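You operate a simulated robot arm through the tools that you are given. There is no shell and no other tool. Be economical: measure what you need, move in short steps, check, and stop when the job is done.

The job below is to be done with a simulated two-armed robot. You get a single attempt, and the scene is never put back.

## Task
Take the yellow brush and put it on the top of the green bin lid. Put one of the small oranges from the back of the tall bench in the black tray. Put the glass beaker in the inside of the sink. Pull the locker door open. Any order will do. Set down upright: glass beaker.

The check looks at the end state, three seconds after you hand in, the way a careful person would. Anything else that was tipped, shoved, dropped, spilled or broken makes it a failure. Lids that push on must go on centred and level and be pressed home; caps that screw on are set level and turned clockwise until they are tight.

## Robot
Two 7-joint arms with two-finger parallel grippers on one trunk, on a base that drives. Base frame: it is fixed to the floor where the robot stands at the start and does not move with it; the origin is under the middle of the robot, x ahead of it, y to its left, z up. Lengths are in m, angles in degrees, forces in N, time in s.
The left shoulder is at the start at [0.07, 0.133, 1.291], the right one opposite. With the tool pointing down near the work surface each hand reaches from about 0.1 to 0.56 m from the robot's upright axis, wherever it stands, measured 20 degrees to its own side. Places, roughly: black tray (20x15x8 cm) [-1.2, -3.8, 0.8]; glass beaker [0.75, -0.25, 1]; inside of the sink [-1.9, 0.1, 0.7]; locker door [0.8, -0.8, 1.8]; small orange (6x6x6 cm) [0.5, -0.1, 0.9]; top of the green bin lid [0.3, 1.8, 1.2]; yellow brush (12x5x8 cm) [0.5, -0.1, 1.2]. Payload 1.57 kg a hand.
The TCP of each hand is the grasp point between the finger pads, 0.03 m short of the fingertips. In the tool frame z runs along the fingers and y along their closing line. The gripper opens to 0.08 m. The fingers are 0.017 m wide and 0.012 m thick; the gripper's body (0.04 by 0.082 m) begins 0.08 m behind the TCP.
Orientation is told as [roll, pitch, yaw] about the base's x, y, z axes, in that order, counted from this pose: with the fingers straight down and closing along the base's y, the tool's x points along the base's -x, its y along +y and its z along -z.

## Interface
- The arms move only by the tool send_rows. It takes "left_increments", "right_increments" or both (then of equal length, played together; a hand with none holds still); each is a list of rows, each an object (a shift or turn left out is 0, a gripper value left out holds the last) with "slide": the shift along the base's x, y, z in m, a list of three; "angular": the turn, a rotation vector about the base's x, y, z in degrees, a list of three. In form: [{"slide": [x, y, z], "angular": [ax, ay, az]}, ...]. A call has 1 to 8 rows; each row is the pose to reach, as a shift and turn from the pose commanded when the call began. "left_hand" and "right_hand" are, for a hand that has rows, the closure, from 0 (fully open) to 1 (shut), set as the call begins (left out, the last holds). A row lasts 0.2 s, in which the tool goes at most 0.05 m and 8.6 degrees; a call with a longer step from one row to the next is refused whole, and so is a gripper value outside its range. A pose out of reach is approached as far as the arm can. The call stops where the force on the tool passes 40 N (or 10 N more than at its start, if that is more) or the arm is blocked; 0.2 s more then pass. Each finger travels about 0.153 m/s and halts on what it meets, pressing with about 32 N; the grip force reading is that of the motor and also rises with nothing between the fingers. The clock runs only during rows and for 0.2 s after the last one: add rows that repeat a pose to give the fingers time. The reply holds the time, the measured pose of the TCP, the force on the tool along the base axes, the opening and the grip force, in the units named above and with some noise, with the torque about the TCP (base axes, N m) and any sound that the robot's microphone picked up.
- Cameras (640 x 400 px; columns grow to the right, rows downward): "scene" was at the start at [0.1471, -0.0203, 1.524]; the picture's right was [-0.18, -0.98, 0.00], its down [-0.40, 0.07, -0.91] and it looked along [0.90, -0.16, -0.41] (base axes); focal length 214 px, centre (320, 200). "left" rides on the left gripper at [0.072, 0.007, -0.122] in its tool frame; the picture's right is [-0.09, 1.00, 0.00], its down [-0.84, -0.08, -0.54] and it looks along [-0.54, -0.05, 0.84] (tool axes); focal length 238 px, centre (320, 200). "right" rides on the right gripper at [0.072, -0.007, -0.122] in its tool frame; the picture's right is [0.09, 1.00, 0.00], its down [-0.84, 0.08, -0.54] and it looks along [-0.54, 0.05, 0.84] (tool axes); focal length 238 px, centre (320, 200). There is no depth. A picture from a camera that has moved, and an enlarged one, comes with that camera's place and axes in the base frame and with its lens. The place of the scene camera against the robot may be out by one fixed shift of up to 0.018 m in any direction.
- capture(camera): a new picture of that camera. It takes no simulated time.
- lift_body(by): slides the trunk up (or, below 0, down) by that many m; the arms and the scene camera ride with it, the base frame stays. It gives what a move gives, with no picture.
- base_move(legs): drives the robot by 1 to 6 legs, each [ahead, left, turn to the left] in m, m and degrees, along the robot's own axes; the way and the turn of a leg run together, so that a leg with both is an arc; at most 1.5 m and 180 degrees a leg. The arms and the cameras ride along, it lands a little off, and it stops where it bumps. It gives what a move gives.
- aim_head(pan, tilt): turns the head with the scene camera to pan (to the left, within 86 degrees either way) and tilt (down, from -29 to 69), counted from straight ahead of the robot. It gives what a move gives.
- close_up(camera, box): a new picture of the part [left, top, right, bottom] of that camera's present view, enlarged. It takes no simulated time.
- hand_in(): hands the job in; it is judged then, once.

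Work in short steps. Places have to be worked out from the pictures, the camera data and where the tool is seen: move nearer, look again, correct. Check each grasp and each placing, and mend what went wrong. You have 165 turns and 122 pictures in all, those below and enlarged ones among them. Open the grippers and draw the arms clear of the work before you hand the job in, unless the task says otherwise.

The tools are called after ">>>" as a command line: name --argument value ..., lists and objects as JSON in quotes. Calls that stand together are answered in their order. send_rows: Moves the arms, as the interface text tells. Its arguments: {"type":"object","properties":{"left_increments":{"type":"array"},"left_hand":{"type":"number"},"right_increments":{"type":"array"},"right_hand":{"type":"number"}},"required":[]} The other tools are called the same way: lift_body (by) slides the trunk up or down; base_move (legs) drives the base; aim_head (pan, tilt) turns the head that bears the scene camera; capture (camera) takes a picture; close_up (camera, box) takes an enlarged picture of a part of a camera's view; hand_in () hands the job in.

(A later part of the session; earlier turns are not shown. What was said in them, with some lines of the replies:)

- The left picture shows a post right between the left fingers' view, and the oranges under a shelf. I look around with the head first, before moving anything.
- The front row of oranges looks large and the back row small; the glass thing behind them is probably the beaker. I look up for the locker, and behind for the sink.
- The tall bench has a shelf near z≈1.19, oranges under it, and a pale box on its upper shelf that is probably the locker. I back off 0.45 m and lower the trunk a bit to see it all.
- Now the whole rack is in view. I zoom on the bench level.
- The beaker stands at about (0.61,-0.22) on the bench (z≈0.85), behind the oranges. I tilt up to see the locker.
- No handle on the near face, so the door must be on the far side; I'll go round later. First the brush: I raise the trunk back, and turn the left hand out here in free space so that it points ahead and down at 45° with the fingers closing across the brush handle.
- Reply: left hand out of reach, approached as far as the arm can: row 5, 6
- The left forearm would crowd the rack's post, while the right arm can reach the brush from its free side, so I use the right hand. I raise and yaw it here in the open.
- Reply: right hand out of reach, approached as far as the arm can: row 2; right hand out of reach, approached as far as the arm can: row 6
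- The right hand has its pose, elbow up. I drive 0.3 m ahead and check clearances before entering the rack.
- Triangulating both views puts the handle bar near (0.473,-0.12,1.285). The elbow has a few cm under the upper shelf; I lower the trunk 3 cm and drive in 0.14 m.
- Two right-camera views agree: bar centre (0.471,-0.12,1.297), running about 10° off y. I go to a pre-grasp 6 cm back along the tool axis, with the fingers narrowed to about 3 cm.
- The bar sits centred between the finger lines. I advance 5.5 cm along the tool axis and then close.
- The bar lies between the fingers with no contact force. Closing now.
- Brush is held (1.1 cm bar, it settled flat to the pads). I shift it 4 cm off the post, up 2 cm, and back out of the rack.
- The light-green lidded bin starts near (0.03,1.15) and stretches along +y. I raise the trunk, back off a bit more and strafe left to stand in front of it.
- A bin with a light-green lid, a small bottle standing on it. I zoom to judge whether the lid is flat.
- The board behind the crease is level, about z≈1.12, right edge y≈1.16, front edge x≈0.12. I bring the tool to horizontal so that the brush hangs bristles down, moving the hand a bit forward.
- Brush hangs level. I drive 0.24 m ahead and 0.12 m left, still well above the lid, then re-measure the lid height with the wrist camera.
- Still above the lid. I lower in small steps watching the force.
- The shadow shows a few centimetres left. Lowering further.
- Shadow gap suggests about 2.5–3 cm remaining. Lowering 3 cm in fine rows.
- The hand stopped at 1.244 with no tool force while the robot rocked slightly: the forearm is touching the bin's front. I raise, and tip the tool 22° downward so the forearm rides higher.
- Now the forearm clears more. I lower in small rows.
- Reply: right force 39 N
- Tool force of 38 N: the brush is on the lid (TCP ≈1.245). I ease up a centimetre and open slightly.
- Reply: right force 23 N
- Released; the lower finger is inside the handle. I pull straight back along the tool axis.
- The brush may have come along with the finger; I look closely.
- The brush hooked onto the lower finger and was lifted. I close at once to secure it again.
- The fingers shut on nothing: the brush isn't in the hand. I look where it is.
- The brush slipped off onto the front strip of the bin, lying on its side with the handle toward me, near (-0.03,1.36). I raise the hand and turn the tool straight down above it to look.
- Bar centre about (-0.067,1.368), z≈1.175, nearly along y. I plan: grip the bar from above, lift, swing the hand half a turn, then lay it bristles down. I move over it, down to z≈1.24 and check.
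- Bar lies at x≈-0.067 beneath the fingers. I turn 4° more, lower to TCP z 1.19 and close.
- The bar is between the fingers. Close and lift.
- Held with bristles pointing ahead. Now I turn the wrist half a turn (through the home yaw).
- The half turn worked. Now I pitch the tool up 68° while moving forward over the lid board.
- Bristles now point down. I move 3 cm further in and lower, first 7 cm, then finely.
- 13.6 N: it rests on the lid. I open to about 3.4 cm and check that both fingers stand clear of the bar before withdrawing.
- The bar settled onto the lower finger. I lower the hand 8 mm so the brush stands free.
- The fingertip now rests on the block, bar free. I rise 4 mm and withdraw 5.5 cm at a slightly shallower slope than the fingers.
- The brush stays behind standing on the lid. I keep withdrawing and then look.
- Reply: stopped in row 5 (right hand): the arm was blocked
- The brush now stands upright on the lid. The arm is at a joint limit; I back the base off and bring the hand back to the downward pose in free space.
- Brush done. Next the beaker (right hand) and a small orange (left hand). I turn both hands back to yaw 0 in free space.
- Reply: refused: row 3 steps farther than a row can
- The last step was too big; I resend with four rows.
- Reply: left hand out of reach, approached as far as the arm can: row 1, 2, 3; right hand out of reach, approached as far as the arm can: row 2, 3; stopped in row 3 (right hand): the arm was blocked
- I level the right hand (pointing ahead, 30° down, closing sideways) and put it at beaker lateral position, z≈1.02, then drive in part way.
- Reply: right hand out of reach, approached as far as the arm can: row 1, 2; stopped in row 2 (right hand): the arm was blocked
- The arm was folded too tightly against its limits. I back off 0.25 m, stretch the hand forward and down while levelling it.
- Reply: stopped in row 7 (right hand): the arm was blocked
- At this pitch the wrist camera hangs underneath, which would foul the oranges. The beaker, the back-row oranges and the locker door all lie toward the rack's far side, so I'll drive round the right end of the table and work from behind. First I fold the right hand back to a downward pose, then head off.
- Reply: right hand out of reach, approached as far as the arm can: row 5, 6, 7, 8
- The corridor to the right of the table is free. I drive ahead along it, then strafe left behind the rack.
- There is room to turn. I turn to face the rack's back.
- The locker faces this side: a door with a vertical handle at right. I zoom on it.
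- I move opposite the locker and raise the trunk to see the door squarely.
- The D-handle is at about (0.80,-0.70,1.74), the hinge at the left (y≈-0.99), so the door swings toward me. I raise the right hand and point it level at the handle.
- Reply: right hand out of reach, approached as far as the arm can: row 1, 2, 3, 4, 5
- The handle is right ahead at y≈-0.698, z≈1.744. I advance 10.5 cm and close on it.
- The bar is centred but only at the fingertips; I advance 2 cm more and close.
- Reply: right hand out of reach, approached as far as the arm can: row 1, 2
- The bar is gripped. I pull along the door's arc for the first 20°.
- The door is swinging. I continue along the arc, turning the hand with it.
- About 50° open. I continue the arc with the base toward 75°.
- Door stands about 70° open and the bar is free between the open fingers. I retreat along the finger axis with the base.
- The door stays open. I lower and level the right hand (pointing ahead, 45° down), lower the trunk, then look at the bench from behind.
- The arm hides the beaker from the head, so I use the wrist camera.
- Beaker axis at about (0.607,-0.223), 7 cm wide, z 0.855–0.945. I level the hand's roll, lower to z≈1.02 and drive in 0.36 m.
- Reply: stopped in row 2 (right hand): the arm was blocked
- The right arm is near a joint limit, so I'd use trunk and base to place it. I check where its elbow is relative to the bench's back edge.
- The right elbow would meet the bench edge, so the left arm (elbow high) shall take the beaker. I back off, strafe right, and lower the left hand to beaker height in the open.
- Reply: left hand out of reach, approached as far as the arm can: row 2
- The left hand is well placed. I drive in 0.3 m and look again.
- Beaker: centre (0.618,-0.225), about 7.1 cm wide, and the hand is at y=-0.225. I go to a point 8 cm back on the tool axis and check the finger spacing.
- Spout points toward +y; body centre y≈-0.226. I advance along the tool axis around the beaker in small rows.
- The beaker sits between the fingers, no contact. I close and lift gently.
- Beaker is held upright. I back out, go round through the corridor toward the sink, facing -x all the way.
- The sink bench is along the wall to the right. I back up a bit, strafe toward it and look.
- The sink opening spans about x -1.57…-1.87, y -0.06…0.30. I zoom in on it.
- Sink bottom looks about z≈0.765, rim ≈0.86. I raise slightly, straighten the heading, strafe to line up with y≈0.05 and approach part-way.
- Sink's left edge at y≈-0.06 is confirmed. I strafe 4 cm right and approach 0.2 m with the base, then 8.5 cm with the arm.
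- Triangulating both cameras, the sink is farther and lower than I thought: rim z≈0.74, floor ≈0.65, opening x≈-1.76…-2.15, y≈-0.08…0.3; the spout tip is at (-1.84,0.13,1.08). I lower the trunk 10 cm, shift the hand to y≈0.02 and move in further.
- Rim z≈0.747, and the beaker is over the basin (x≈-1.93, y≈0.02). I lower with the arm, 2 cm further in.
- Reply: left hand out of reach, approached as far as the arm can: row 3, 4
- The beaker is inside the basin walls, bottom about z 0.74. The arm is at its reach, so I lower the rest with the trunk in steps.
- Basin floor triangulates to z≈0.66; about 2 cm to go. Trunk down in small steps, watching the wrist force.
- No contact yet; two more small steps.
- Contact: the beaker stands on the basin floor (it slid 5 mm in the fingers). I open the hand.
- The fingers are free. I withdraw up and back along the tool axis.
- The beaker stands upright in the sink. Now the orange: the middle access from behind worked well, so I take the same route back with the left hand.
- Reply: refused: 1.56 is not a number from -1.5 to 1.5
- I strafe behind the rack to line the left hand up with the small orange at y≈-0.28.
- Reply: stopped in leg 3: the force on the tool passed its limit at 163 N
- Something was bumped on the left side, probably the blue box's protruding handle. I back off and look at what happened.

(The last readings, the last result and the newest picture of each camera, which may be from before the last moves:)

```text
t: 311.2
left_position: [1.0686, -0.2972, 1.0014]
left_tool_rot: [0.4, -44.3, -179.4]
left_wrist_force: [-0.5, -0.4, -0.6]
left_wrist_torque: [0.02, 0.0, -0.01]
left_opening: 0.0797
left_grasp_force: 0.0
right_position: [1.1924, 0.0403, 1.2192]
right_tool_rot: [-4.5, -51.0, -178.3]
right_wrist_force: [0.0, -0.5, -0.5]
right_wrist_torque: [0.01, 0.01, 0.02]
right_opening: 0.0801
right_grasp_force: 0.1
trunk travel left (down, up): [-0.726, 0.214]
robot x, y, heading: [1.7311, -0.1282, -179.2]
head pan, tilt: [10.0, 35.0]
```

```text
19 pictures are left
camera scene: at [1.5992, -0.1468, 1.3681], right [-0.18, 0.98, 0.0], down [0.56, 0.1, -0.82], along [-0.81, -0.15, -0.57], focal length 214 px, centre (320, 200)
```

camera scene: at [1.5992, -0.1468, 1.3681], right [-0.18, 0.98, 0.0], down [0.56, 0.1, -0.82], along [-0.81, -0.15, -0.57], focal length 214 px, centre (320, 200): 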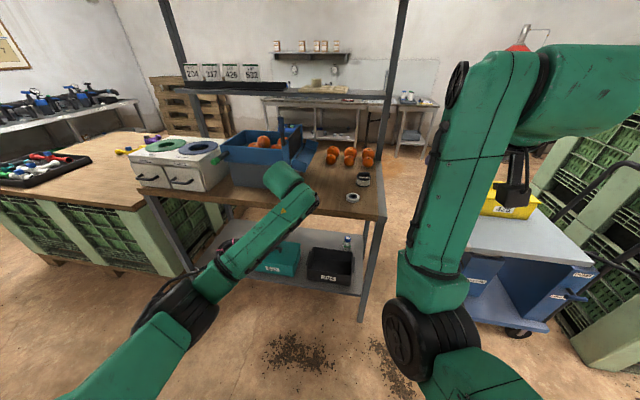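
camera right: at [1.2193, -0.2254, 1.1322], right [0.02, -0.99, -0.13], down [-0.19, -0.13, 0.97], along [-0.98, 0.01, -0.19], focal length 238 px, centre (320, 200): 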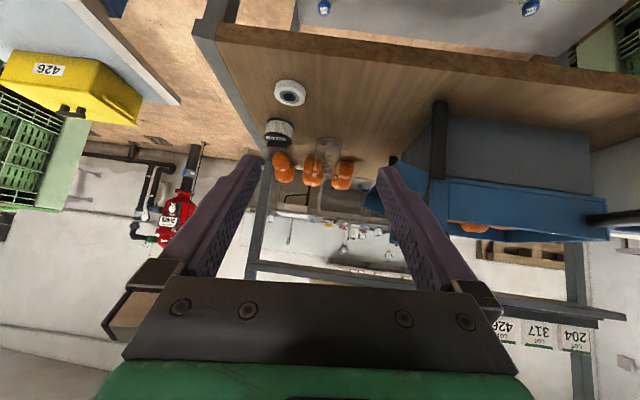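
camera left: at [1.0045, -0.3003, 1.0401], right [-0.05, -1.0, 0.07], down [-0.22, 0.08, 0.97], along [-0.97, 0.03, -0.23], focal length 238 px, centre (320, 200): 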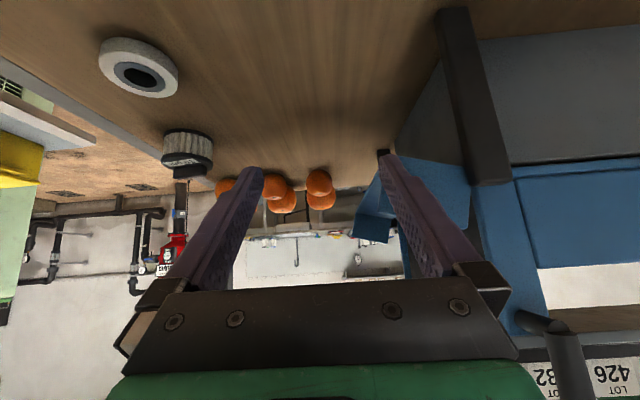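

>>> close_up --camera "scene" --box '[120, 110, 400, 230]'

```text
2.29 times, centred on (260, 170) of scene
camera zoom: at [1.5992, -0.1468, 1.3681], right [-0.18, 0.98, 0.0], down [0.56, 0.1, -0.82], along [-0.81, -0.15, -0.57], focal length 490 px, centre (457, 269)
```

zoom: 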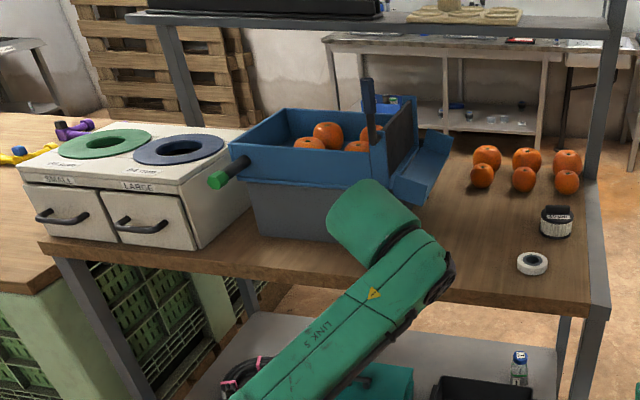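

The box and its gate look unchanged; it was the wrist brushing the tall gate handle. I take the middle small orange (y≈-0.183) instead, where the earlier approach was clear: shift 0.1 m right and re-look.

>>> base_move --legs '[[0, -0.105, -0.7]]'

>>> base_move --legs '[[0.33, 0, 0]]'

>>> capture --camera "left"

```text
t: 312.3
left_position: [1.0662, -0.1864, 1.0017]
left_tool_rot: [0.5, -44.3, -179.8]
left_wrist_force: [-0.3, 1.1, -0.6]
left_wrist_torque: [0.02, -0.04, -0.02]
left_opening: 0.08
left_grasp_force: 0.0
right_position: [1.1916, 0.1499, 1.2186]
right_tool_rot: [-4.5, -51.0, -178.8]
right_wrist_force: [0.0, 0.5, 1.0]
right_wrist_torque: [0.0, 0.02, 0.02]
right_opening: 0.0799
right_grasp_force: 0.0
trunk travel left (down, up): [-0.726, 0.214]
robot x, y, heading: [1.7283, -0.0202, -180.0]
head pan, tilt: [10.0, 35.0]
```

```text
t: 314.5
left_position: [0.7375, -0.1817, 1.0027]
left_tool_rot: [0.6, -44.2, 179.8]
left_wrist_force: [0.8, -0.3, 0.0]
left_wrist_torque: [-0.02, 0.0, 0.01]
left_opening: 0.0799
left_grasp_force: 0.0
right_position: [0.8638, 0.1535, 1.2205]
right_tool_rot: [-4.4, -51.2, -179.0]
right_wrist_force: [0.8, -0.5, -0.3]
right_wrist_torque: [0.03, 0.0, 0.0]
right_opening: 0.08
right_grasp_force: 0.0
trunk travel left (down, up): [-0.726, 0.214]
robot x, y, heading: [1.397, -0.0193, 179.8]
head pan, tilt: [10.0, 35.0]
```

```text
17 pictures are left
camera left: at [0.8739, -0.1881, 1.0396], right [-0.06, -1.0, 0.07], down [-0.22, 0.08, 0.97], along [-0.97, 0.04, -0.23], focal length 238 px, centre (320, 200)
```

left: 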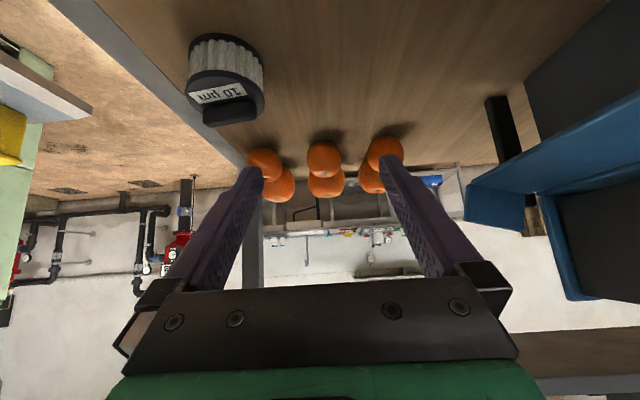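

Orange centre (0.514,-0.185,0.885). I drive 0.12 m in, then bring the hand to a pre-grasp on the 45° line.

>>> base_move --legs '[[0.12, 0, 0]]'

>>> send_rows --left_increments '[{"slide": [-0.015, -0.001, -0.015]}, {"slide": [-0.03, -0.002, -0.032]}, {"slide": [-0.042, -0.002, -0.046]}]'

>>> capture --camera "left"

```text
t: 315.8
left_position: [0.617, -0.1818, 1.002]
left_tool_rot: [0.5, -44.2, 179.9]
left_wrist_force: [0.0, -0.3, -0.4]
left_wrist_torque: [-0.03, -0.02, -0.01]
left_opening: 0.08
left_grasp_force: 0.0
right_position: [0.7427, 0.1548, 1.2195]
right_tool_rot: [-4.4, -51.2, -179.2]
right_wrist_force: [0.2, 0.0, -0.1]
right_wrist_torque: [0.01, -0.02, 0.01]
right_opening: 0.0799
right_grasp_force: 0.0
trunk travel left (down, up): [-0.726, 0.214]
robot x, y, heading: [1.2777, -0.0189, 179.6]
head pan, tilt: [10.0, 35.0]
```

```text
t: 316.6
left_position: [0.5726, -0.1844, 0.9549]
left_tool_rot: [0.5, -44.2, 179.9]
left_wrist_force: [-0.6, 0.1, 0.2]
left_wrist_torque: [-0.03, -0.01, -0.01]
left_opening: 0.0802
left_grasp_force: 0.0
right_position: [0.7425, 0.1552, 1.2194]
right_tool_rot: [-4.5, -51.2, -179.3]
right_wrist_force: [0.1, 0.0, 0.2]
right_wrist_torque: [0.03, -0.06, 0.05]
right_opening: 0.0802
right_grasp_force: 0.1
trunk travel left (down, up): [-0.726, 0.214]
robot x, y, heading: [1.2783, -0.0205, 179.9]
head pan, tilt: [10.0, 35.0]
```

```text
16 pictures are left
camera left: at [0.7094, -0.1897, 0.9922], right [-0.06, -1.0, 0.07], down [-0.22, 0.08, 0.97], along [-0.97, 0.04, -0.23], focal length 238 px, centre (320, 200)
```

left: 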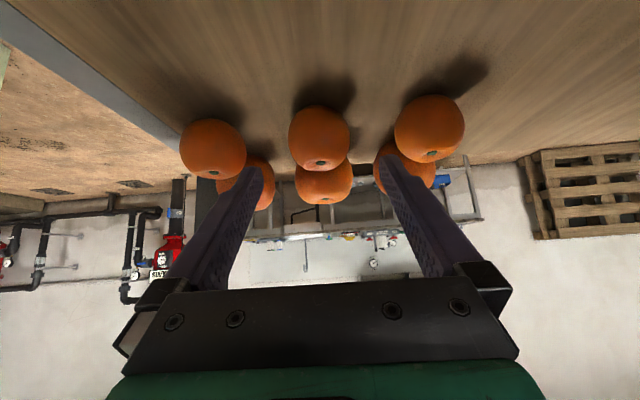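

The orange is centred between the finger lines. I advance 9 cm along the axis and close.

>>> send_rows --left_increments '[{"slide": [-0.018, 0, -0.018]}, {"slide": [-0.036, 0, -0.036]}, {"slide": [-0.052, 0, -0.05]}, {"slide": [-0.065, 0, -0.062]}]'

>>> capture --camera "left"

```text
t: 317.6
left_position: [0.5305, -0.1834, 0.9126]
left_tool_rot: [0.4, -44.3, 179.9]
left_wrist_force: [0.1, 0.3, 0.6]
left_wrist_torque: [0.03, 0.05, 0.01]
left_opening: 0.0799
left_grasp_force: 0.1
left hand out of reach, approached as far as the arm can: row 3, 4
right_position: [0.7424, 0.154, 1.2198]
right_tool_rot: [-4.5, -51.1, -179.3]
right_wrist_force: [-0.4, 1.0, 0.6]
right_wrist_torque: [-0.01, -0.02, 0.02]
right_opening: 0.08
right_grasp_force: 0.0
trunk travel left (down, up): [-0.726, 0.214]
robot x, y, heading: [1.2774, -0.0226, 179.6]
head pan, tilt: [10.0, 35.0]
```

```text
15 pictures are left
camera left: at [0.6667, -0.1897, 0.9497], right [-0.06, -1.0, 0.07], down [-0.22, 0.08, 0.97], along [-0.97, 0.04, -0.23], focal length 238 px, centre (320, 200)
```

left: 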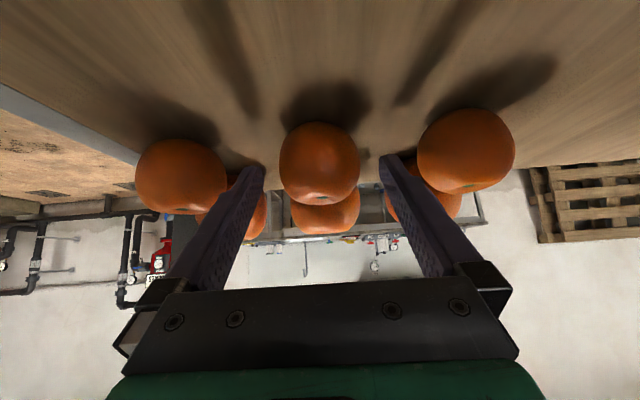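

The arm is at its reach; I finish with trunk -2 cm and base +2.3 cm.

>>> lift_body --by -0.02

>>> base_move --legs '[[0.023, 0, 0]]'

>>> capture --camera "left"

```text
t: 318.2
left_position: [0.529, -0.1846, 0.8932]
left_tool_rot: [0.6, -44.2, 180.0]
left_wrist_force: [0.5, 0.0, -0.3]
left_wrist_torque: [0.02, -0.01, 0.02]
left_opening: 0.0801
left_grasp_force: 0.0
right_position: [0.7427, 0.1547, 1.1987]
right_tool_rot: [-4.4, -51.1, -179.2]
right_wrist_force: [-0.1, -0.3, -0.1]
right_wrist_torque: [0.0, 0.01, -0.01]
right_opening: 0.0799
right_grasp_force: 0.1
trunk travel left (down, up): [-0.706, 0.234]
robot x, y, heading: [1.2778, -0.024, 179.8]
head pan, tilt: [10.0, 35.0]
```

```text
t: 319.0
left_position: [0.5093, -0.1851, 0.8944]
left_tool_rot: [0.4, -44.4, 179.9]
left_wrist_force: [0.2, -0.3, 0.0]
left_wrist_torque: [0.01, 0.01, 0.01]
left_opening: 0.0802
left_grasp_force: 0.1
right_position: [0.7232, 0.1553, 1.2006]
right_tool_rot: [-4.5, -51.3, -179.1]
right_wrist_force: [-0.3, -0.5, 0.7]
right_wrist_torque: [0.04, 0.0, -0.02]
right_opening: 0.0799
right_grasp_force: 0.1
trunk travel left (down, up): [-0.706, 0.234]
robot x, y, heading: [1.2559, -0.0204, 179.8]
head pan, tilt: [10.0, 35.0]
```

```text
14 pictures are left
camera left: at [0.6462, -0.1898, 0.9312], right [-0.06, -1.0, 0.07], down [-0.22, 0.08, 0.97], along [-0.97, 0.04, -0.22], focal length 238 px, centre (320, 200)
```

left: 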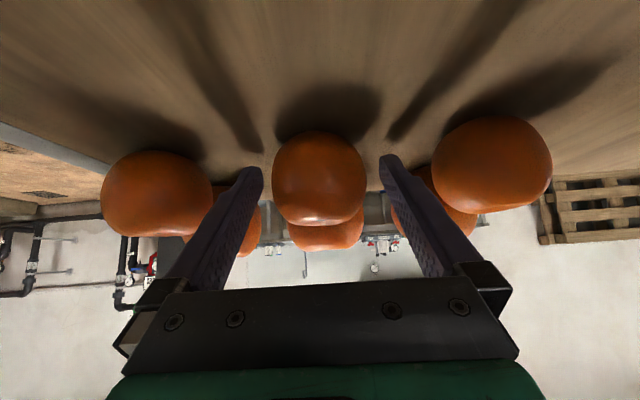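

The orange lies between the fingertips pads. I close and lift with the trunk.

>>> send_rows --left_increments '[{"slide": [0, 0, 0]}, {"slide": [0, 0, 0]}, {"slide": [0, 0, 0]}]' --left_hand 0.6

>>> lift_body --by 0.07

>>> capture --camera "left"

```text
t: 319.8
left_position: [0.5069, -0.1848, 0.8913]
left_tool_rot: [0.6, -44.1, 179.9]
left_wrist_force: [-0.2, 0.0, 0.0]
left_wrist_torque: [-0.01, -0.04, -0.02]
left_opening: 0.0547
left_grasp_force: 25.0
right_position: [0.7191, 0.1548, 1.1993]
right_tool_rot: [-4.5, -51.1, -179.2]
right_wrist_force: [0.2, -0.7, -0.3]
right_wrist_torque: [0.01, -0.01, 0.0]
right_opening: 0.0802
right_grasp_force: 0.1
trunk travel left (down, up): [-0.706, 0.234]
robot x, y, heading: [1.2552, -0.0189, 179.9]
head pan, tilt: [10.0, 35.0]
```

```text
t: 320.9
left_position: [0.5067, -0.184, 0.9626]
left_tool_rot: [0.7, -44.3, 179.9]
left_wrist_force: [-0.2, 1.0, -0.6]
left_wrist_torque: [0.03, 0.02, -0.01]
left_opening: 0.0549
left_grasp_force: 24.8
right_position: [0.7191, 0.1545, 1.2688]
right_tool_rot: [-4.5, -51.1, -179.1]
right_wrist_force: [0.0, 0.1, -0.2]
right_wrist_torque: [0.02, 0.02, 0.01]
right_opening: 0.08
right_grasp_force: 0.0
trunk travel left (down, up): [-0.776, 0.164]
robot x, y, heading: [1.2548, -0.023, 179.6]
head pan, tilt: [10.0, 35.0]
```

```text
13 pictures are left
camera left: at [0.6436, -0.1898, 0.9992], right [-0.06, -1.0, 0.07], down [-0.22, 0.08, 0.97], along [-0.97, 0.04, -0.23], focal length 238 px, centre (320, 200)
```

left: 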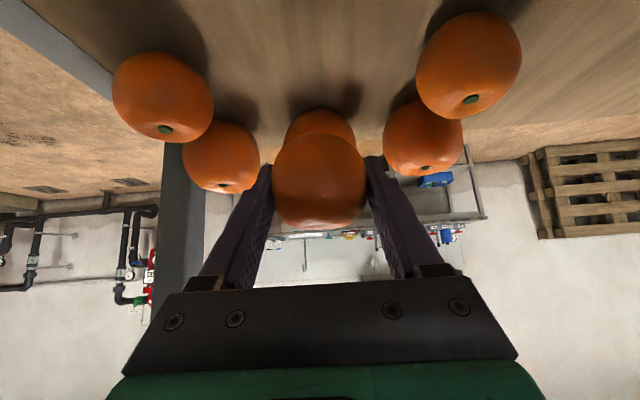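

The orange is in hand. I back out and drive the known route to the corridor's west end, then turn to face the bench with the tray.

>>> base_move --legs '[[-0.48, 0, 0.3], [0, 1.45, 0], [0, 1.4, 0], [1.3, 0, 0], [1.25, 0, 0]]'

>>> base_move --legs '[[0, -0.5, 0], [0, 0, 90]]'

>>> aim_head --pan -10 --tilt 25

>>> capture --camera "scene"

```text
t: 349.1
left_position: [-1.5723, -2.969, 0.9627]
left_tool_rot: [0.6, -44.1, 179.0]
left_wrist_force: [-1.1, -0.5, -0.8]
left_wrist_torque: [-0.01, -0.02, 0.01]
left_opening: 0.0548
left_grasp_force: 25.3
right_position: [-1.3531, -2.6311, 1.2694]
right_tool_rot: [-4.5, -51.2, 179.9]
right_wrist_force: [-0.2, 0.2, 0.5]
right_wrist_torque: [-0.01, -0.03, -0.02]
right_opening: 0.0801
right_grasp_force: 0.2
trunk travel left (down, up): [-0.776, 0.164]
robot x, y, heading: [-0.8228, -2.8127, 179.0]
head pan, tilt: [10.0, 35.0]
```

```text
t: 355.9
left_position: [-0.6588, -3.0712, 0.9624]
left_tool_rot: [0.6, -44.1, -91.1]
left_wrist_force: [0.2, -1.1, -1.0]
left_wrist_torque: [0.01, 0.03, -0.02]
left_opening: 0.0548
left_grasp_force: 25.3
right_position: [-0.9933, -2.8522, 1.2696]
right_tool_rot: [-4.6, -51.2, -90.2]
right_wrist_force: [0.4, 0.2, -0.3]
right_wrist_torque: [-0.02, -0.01, 0.0]
right_opening: 0.0803
right_grasp_force: 0.1
trunk travel left (down, up): [-0.776, 0.164]
robot x, y, heading: [-0.81, -2.3172, -91.3]
head pan, tilt: [10.0, 35.0]
```

```text
t: 356.7
left_position: [-0.6584, -3.0708, 0.962]
left_tool_rot: [0.6, -44.3, -91.1]
left_wrist_force: [-0.4, -0.4, -0.3]
left_wrist_torque: [0.01, -0.02, 0.04]
left_opening: 0.0549
left_grasp_force: 25.3
right_position: [-0.9933, -2.8532, 1.2678]
right_tool_rot: [-4.5, -51.3, -90.2]
right_wrist_force: [0.5, -0.9, -0.9]
right_wrist_torque: [0.01, -0.01, 0.03]
right_opening: 0.0801
right_grasp_force: 0.0
trunk travel left (down, up): [-0.776, 0.164]
robot x, y, heading: [-0.8074, -2.3203, -91.5]
head pan, tilt: [-10.0, 25.0]
```

```text
12 pictures are left
camera scene: at [-0.8222, -2.464, 1.4337], right [-0.98, 0.19, 0.0], down [0.08, 0.42, -0.91], along [-0.18, -0.89, -0.42], focal length 214 px, centre (320, 200)
```

scene: 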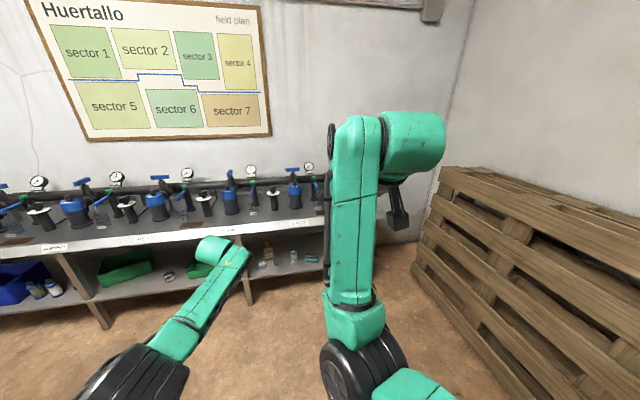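

The right arm hides the bench's end where the tray should be. I strafe right half a metre and look again.

>>> base_move --legs '[[0, -0.52, 1.4]]'

>>> aim_head --pan 12 --tilt 28

>>> capture --camera "scene"

```text
t: 359.8
left_position: [-1.167, -3.0613, 0.9619]
left_tool_rot: [0.6, -44.3, -89.8]
left_wrist_force: [-0.5, -0.4, -0.3]
left_wrist_torque: [0.01, -0.01, 0.02]
left_opening: 0.0548
left_grasp_force: 24.8
right_position: [-1.5055, -2.8502, 1.2696]
right_tool_rot: [-4.6, -51.2, -89.0]
right_wrist_force: [-1.0, 0.1, -0.5]
right_wrist_torque: [0.01, 0.03, 0.02]
right_opening: 0.0799
right_grasp_force: 0.1
trunk travel left (down, up): [-0.776, 0.164]
robot x, y, heading: [-1.3359, -2.3161, -89.8]
head pan, tilt: [-10.0, 25.0]
```

```text
t: 360.6
left_position: [-1.1678, -3.0631, 0.9616]
left_tool_rot: [0.6, -44.2, -89.7]
left_wrist_force: [-0.2, 0.1, -1.3]
left_wrist_torque: [0.0, -0.04, -0.02]
left_opening: 0.0547
left_grasp_force: 25.1
right_position: [-1.5074, -2.8514, 1.2697]
right_tool_rot: [-4.5, -51.2, -88.8]
right_wrist_force: [0.0, -1.4, -0.4]
right_wrist_torque: [-0.01, -0.01, 0.0]
right_opening: 0.0798
right_grasp_force: 0.0
trunk travel left (down, up): [-0.776, 0.164]
robot x, y, heading: [-1.3345, -2.3142, -90.1]
head pan, tilt: [12.0, 28.0]
```

```text
11 pictures are left
camera scene: at [-1.3104, -2.4572, 1.4289], right [-0.98, -0.21, 0.0], down [-0.1, 0.46, -0.88], along [0.18, -0.86, -0.47], focal length 214 px, centre (320, 200)
```

scene: 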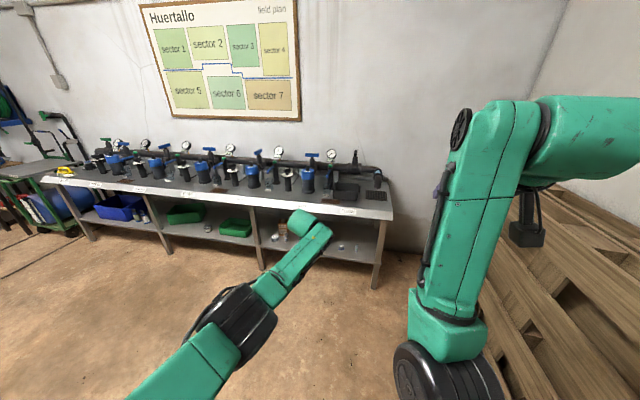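

A dark tray-like thing sits at the bench's right end near (348,190). I zoom.

>>> close_up --camera "scene" --box '[270, 145, 410, 240]'

```text
4.21 times, centred on (340, 192) of scene
camera zoom: at [-1.3104, -2.4572, 1.4289], right [-0.98, -0.21, 0.0], down [-0.1, 0.46, -0.88], along [0.18, -0.86, -0.47], focal length 903 px, centre (236, 232)
```

zoom: 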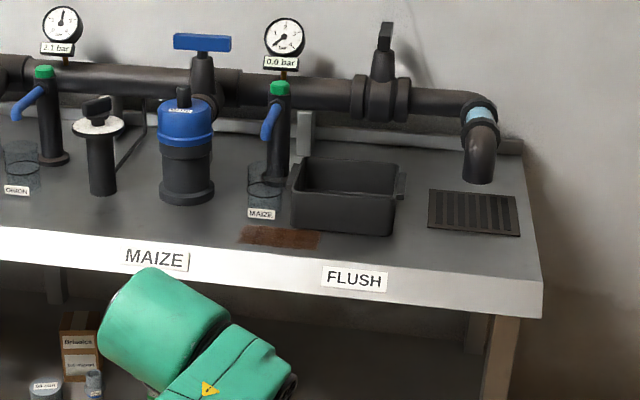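

The black tray stands at the bench's right end, near (-1.22,-3.75). I check it with the left wrist camera for triangulation.

>>> capture --camera "left"

```text
9 pictures are left
camera left: at [-1.1617, -2.9253, 0.9994], right [1.0, -0.06, 0.07], down [-0.08, -0.22, 0.97], along [-0.04, -0.97, -0.23], focal length 238 px, centre (320, 200)
```

left: 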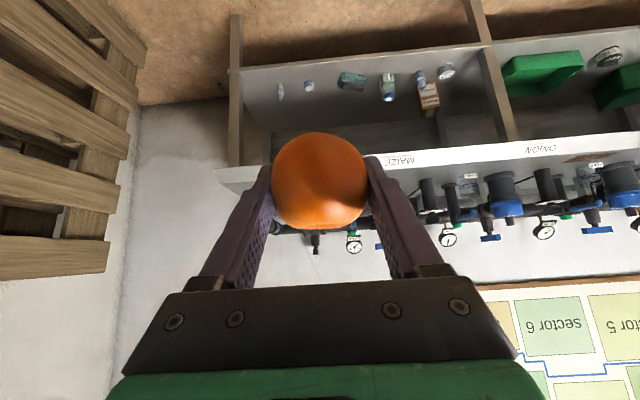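

Bench top is z≈0.76, tray centre about (-1.22,-3.75), rim ≈0.84. I strafe 6 cm right and drive 0.58 m ahead at the present height.

>>> base_move --legs '[[0, -0.06, 0], [0.58, 0, 0]]'

>>> aim_head --pan 12 --tilt 42

>>> capture --camera "scene"

```text
t: 364.5
left_position: [-1.2345, -3.6507, 0.9626]
left_tool_rot: [0.7, -44.3, -90.2]
left_wrist_force: [-0.6, -0.7, -0.9]
left_wrist_torque: [-0.01, 0.0, 0.04]
left_opening: 0.0546
left_grasp_force: 25.0
right_position: [-1.573, -3.4357, 1.2698]
right_tool_rot: [-4.5, -51.1, -89.3]
right_wrist_force: [-0.1, -1.0, 0.0]
right_wrist_torque: [0.0, -0.05, -0.05]
right_opening: 0.0801
right_grasp_force: 0.0
trunk travel left (down, up): [-0.776, 0.164]
robot x, y, heading: [-1.3927, -2.9008, -90.2]
head pan, tilt: [12.0, 28.0]
```

```text
t: 365.3
left_position: [-1.235, -3.6513, 0.9622]
left_tool_rot: [0.6, -44.2, -90.2]
left_wrist_force: [0.5, -0.1, -0.5]
left_wrist_torque: [0.03, 0.01, -0.02]
left_opening: 0.0547
left_grasp_force: 25.2
right_position: [-1.5737, -3.4378, 1.2697]
right_tool_rot: [-4.4, -51.3, -89.5]
right_wrist_force: [-0.7, -0.4, 0.4]
right_wrist_torque: [0.01, -0.02, -0.01]
right_opening: 0.0798
right_grasp_force: 0.1
trunk travel left (down, up): [-0.776, 0.164]
robot x, y, heading: [-1.3997, -2.9037, -90.5]
head pan, tilt: [12.0, 42.0]
```

```text
8 pictures are left
camera scene: at [-1.3748, -3.0377, 1.4075], right [-0.98, -0.2, 0.0], down [-0.13, 0.66, -0.74], along [0.15, -0.73, -0.67], focal length 214 px, centre (320, 200)
```

scene: 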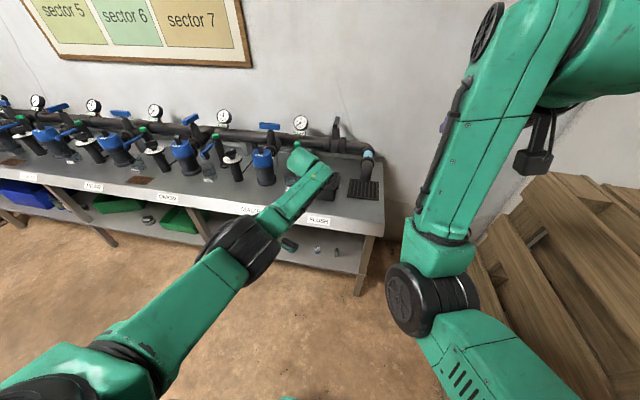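

>>> capture --camera "left"

>>> close_up --camera "scene" --box '[240, 110, 400, 230]'

```text
7 pictures are left
camera left: at [-1.2283, -3.5143, 0.9992], right [1.0, -0.06, 0.07], down [-0.08, -0.22, 0.97], along [-0.05, -0.97, -0.23], focal length 238 px, centre (320, 200)
```

left: 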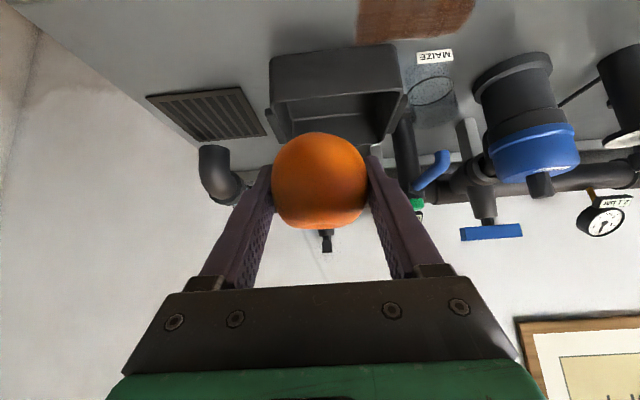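

```text
3.33 times, centred on (320, 170) of scene
camera zoom: at [-1.3748, -3.0377, 1.4075], right [-0.98, -0.2, 0.0], down [-0.13, 0.66, -0.74], along [0.15, -0.73, -0.67], focal length 715 px, centre (320, 300)
```

zoom: 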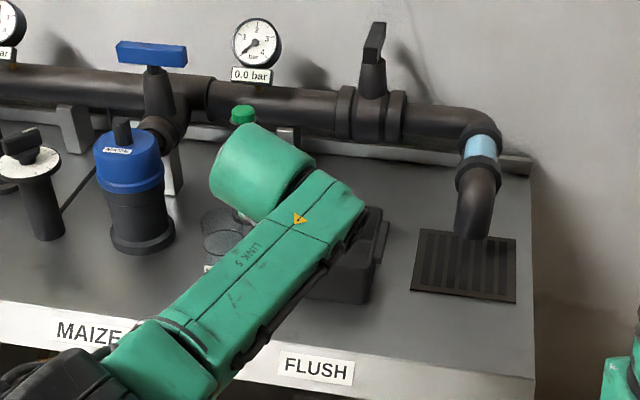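

From the wrist camera: tray rim from y≈-3.735 to ≈-3.86, centre x≈-1.215. I shift 2 cm left, drive 0.14 m ahead, then lower with the trunk.

>>> base_move --legs '[[0.14, 0.02, 0.4]]'

>>> lift_body --by -0.09

>>> capture --camera "left"

```text
t: 366.6
left_position: [-1.2107, -3.7879, 0.9635]
left_tool_rot: [0.5, -44.2, -89.8]
left_wrist_force: [0.8, 0.4, -1.4]
left_wrist_torque: [0.03, 0.02, 0.01]
left_opening: 0.0546
left_grasp_force: 25.3
right_position: [-1.5501, -3.5755, 1.2703]
right_tool_rot: [-4.4, -51.3, -89.0]
right_wrist_force: [0.2, 0.0, 0.0]
right_wrist_torque: [-0.03, 0.01, -0.02]
right_opening: 0.0803
right_grasp_force: 0.0
trunk travel left (down, up): [-0.776, 0.164]
robot x, y, heading: [-1.3777, -3.0412, -90.0]
head pan, tilt: [12.0, 42.0]
```

```text
t: 367.9
left_position: [-1.2104, -3.7884, 0.8726]
left_tool_rot: [0.7, -44.1, -89.9]
left_wrist_force: [-0.2, -0.1, -1.1]
left_wrist_torque: [-0.02, 0.03, 0.06]
left_opening: 0.0547
left_grasp_force: 24.8
right_position: [-1.5489, -3.5784, 1.1809]
right_tool_rot: [-4.4, -51.1, -89.0]
right_wrist_force: [0.6, 0.4, -0.9]
right_wrist_torque: [0.0, 0.03, -0.01]
right_opening: 0.0799
right_grasp_force: 0.1
trunk travel left (down, up): [-0.686, 0.254]
robot x, y, heading: [-1.3775, -3.0461, -90.2]
head pan, tilt: [12.0, 42.0]
```

```text
5 pictures are left
camera left: at [-1.2047, -3.6527, 0.9095], right [1.0, -0.06, 0.07], down [-0.08, -0.22, 0.97], along [-0.04, -0.97, -0.23], focal length 238 px, centre (320, 200)
```

left: 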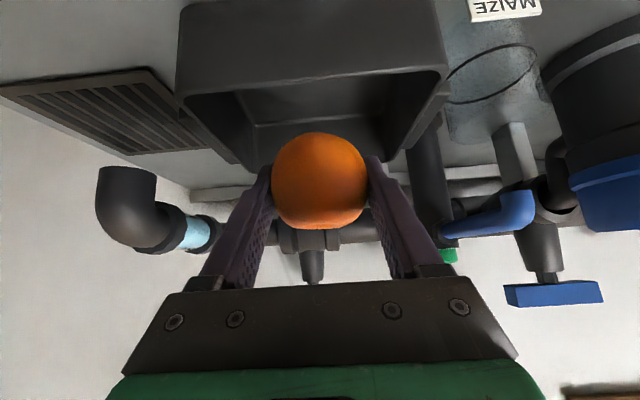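

Comparing both views, the tray rim is at y≈-3.785…-3.92, z≈0.80, so I need 6 cm more. I move ahead, then lower.

>>> base_move --legs '[[0.06, 0, 0]]'

>>> lift_body --by -0.06

>>> capture --camera "left"

```text
t: 368.8
left_position: [-1.2102, -3.8478, 0.8724]
left_tool_rot: [0.5, -44.3, -89.9]
left_wrist_force: [-0.2, 0.9, -0.5]
left_wrist_torque: [-0.01, 0.0, 0.0]
left_opening: 0.0546
left_grasp_force: 24.6
right_position: [-1.5499, -3.6358, 1.1809]
right_tool_rot: [-4.6, -51.4, -88.8]
right_wrist_force: [0.6, 0.9, -0.2]
right_wrist_torque: [-0.02, -0.01, -0.02]
right_opening: 0.08
right_grasp_force: 0.2
trunk travel left (down, up): [-0.686, 0.254]
robot x, y, heading: [-1.381, -3.0963, -90.0]
head pan, tilt: [12.0, 42.0]
```

```text
t: 369.8
left_position: [-1.2098, -3.8483, 0.8128]
left_tool_rot: [0.6, -44.3, -89.8]
left_wrist_force: [-0.7, -0.3, -1.0]
left_wrist_torque: [0.0, -0.01, 0.01]
left_opening: 0.0546
left_grasp_force: 25.4
right_position: [-1.5504, -3.6379, 1.1204]
right_tool_rot: [-4.6, -51.4, -88.9]
right_wrist_force: [0.0, -0.4, 0.6]
right_wrist_torque: [0.01, 0.0, -0.01]
right_opening: 0.0801
right_grasp_force: 0.1
trunk travel left (down, up): [-0.626, 0.314]
robot x, y, heading: [-1.3801, -3.095, -90.1]
head pan, tilt: [12.0, 42.0]
```

```text
4 pictures are left
camera left: at [-1.2042, -3.7118, 0.8499], right [1.0, -0.06, 0.07], down [-0.08, -0.22, 0.97], along [-0.04, -0.97, -0.23], focal length 238 px, centre (320, 200)
```

left: 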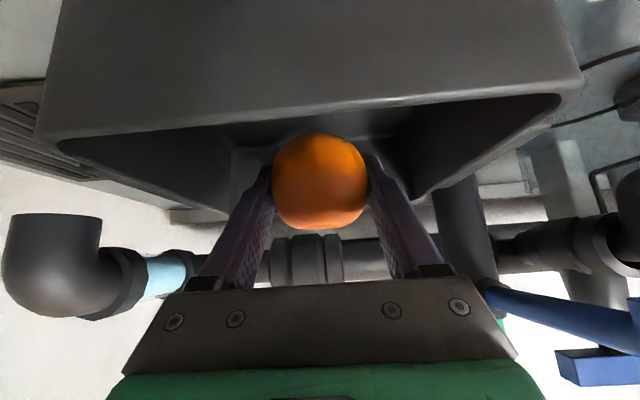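

The orange is over the tray's opening. I lower 3 cm more and open the fingers.

>>> lift_body --by -0.025

>>> send_rows --left_increments '[{"slide": [0, 0, 0]}, {"slide": [0, 0, 0]}]' --left_hand 0.15

>>> lift_body --by 0.12

>>> capture --camera "left"

```text
t: 370.5
left_position: [-1.2105, -3.8481, 0.7874]
left_tool_rot: [0.5, -44.2, -89.8]
left_wrist_force: [-0.8, -0.2, -2.0]
left_wrist_torque: [-0.01, 0.02, 0.01]
left_opening: 0.0548
left_grasp_force: 24.7
right_position: [-1.5481, -3.638, 1.0956]
right_tool_rot: [-4.5, -51.3, -88.9]
right_wrist_force: [0.1, 0.2, 0.1]
right_wrist_torque: [-0.02, -0.02, 0.0]
right_opening: 0.0803
right_grasp_force: 0.0
trunk travel left (down, up): [-0.601, 0.339]
robot x, y, heading: [-1.3793, -3.0977, -90.0]
head pan, tilt: [12.0, 42.0]
```

```text
t: 371.1
left_position: [-1.2087, -3.848, 0.7877]
left_tool_rot: [0.6, -44.3, -89.8]
left_wrist_force: [0.0, 0.1, 0.3]
left_wrist_torque: [-0.02, 0.03, 0.04]
left_opening: 0.0678
left_grasp_force: 0.1
right_position: [-1.5494, -3.6377, 1.0949]
right_tool_rot: [-4.5, -51.2, -88.9]
right_wrist_force: [-1.4, -0.3, 1.3]
right_wrist_torque: [0.01, 0.0, 0.0]
right_opening: 0.08
right_grasp_force: 0.0
trunk travel left (down, up): [-0.601, 0.339]
robot x, y, heading: [-1.3763, -3.0986, -90.0]
head pan, tilt: [12.0, 42.0]
```

```text
t: 372.6
left_position: [-1.2092, -3.8483, 0.907]
left_tool_rot: [0.5, -44.3, -89.8]
left_wrist_force: [0.0, 0.1, 0.2]
left_wrist_torque: [-0.02, 0.03, -0.01]
left_opening: 0.0678
left_grasp_force: 0.1
right_position: [-1.5494, -3.6387, 1.2138]
right_tool_rot: [-4.5, -51.2, -88.9]
right_wrist_force: [0.3, 0.3, 0.0]
right_wrist_torque: [0.0, 0.0, -0.02]
right_opening: 0.0799
right_grasp_force: 0.1
trunk travel left (down, up): [-0.721, 0.219]
robot x, y, heading: [-1.3819, -3.0997, -90.2]
head pan, tilt: [12.0, 42.0]
```

```text
3 pictures are left
camera left: at [-1.2042, -3.7122, 0.9445], right [1.0, -0.06, 0.07], down [-0.08, -0.22, 0.97], along [-0.04, -0.97, -0.23], focal length 238 px, centre (320, 200)
```

left: 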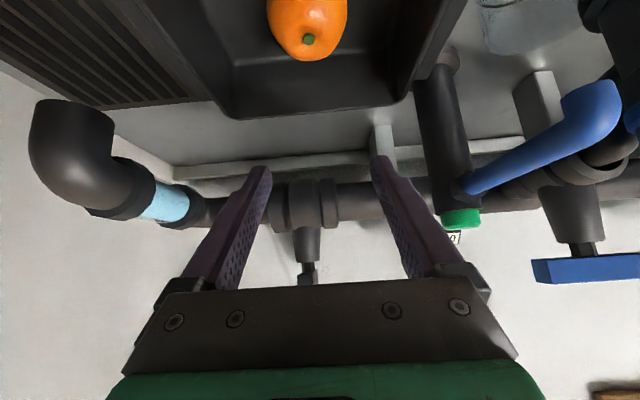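

The orange lies in the tray. I drive clear of the bench.

>>> base_move --legs '[[-0.5, 0, 0]]'

>>> aim_head --pan 12 --tilt 35

>>> close_up --camera "scene" --box '[220, 100, 420, 240]'

```text
t: 375.6
left_position: [-1.2103, -3.3478, 0.9067]
left_tool_rot: [0.6, -44.2, -89.8]
left_wrist_force: [0.2, -0.5, -0.4]
left_wrist_torque: [0.04, -0.01, 0.01]
left_opening: 0.0678
left_grasp_force: 0.1
right_position: [-1.5491, -3.1355, 1.2147]
right_tool_rot: [-4.5, -51.3, -88.9]
right_wrist_force: [-0.3, 0.4, 0.6]
right_wrist_torque: [0.03, 0.0, -0.01]
right_opening: 0.0802
right_grasp_force: 0.0
trunk travel left (down, up): [-0.721, 0.219]
robot x, y, heading: [-1.3807, -2.5968, -90.0]
head pan, tilt: [12.0, 42.0]
```

```text
t: 376.3
left_position: [-1.2107, -3.3468, 0.9084]
left_tool_rot: [0.6, -44.3, -89.8]
left_wrist_force: [-0.5, 0.0, -1.0]
left_wrist_torque: [-0.04, 0.01, 0.03]
left_opening: 0.068
left_grasp_force: 0.0
right_position: [-1.5493, -3.1359, 1.2146]
right_tool_rot: [-4.5, -51.1, -88.9]
right_wrist_force: [0.3, -0.4, 0.1]
right_wrist_torque: [0.02, -0.01, 0.0]
right_opening: 0.0802
right_grasp_force: 0.2
trunk travel left (down, up): [-0.721, 0.219]
robot x, y, heading: [-1.3777, -2.5992, -90.2]
head pan, tilt: [12.0, 35.0]
```

```text
2.86 times, centred on (320, 170) of scene
camera zoom: at [-1.3539, -2.7389, 1.363], right [-0.98, -0.21, 0.0], down [-0.12, 0.56, -0.82], along [0.17, -0.8, -0.57], focal length 613 px, centre (320, 286)
```

zoom: 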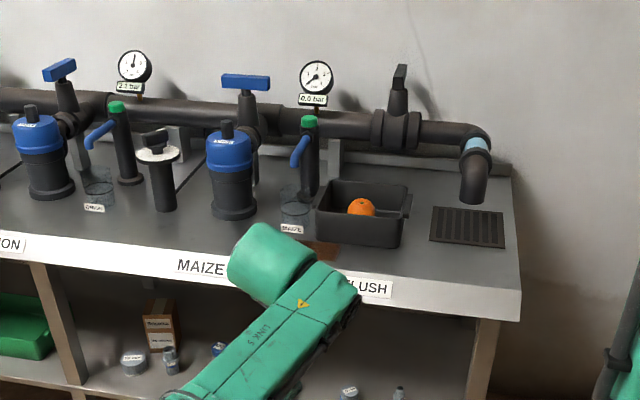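

The orange lies in the tray. When last seen, the beaker stood upright in the sink, the brush was on the lid and the locker door was open. Both hands are empty and clear, so I hand in.

>>> hand_in

```text
The job is handed in.
```

I finished all four parts and handed the job in; I haven't seen the check's verdict.

- **Brush:** it stands bristles down on the green bin lid. My first try dropped it on the bin's front strip, so I picked it up and set it again.
- **Orange:** one of the small back-row oranges is in the black tray.
- **Beaker:** it stands upright in the sink.
- **Locker door:** it is open about 70°.
- **Possible fault:** while reaching for the orange, my left arm bumped something by the blue orange box behind the bench, and the tool force peaked at 163 N. I think it was the box's tall handle. The box looked unmoved afterwards, but I could not confirm that exactly.
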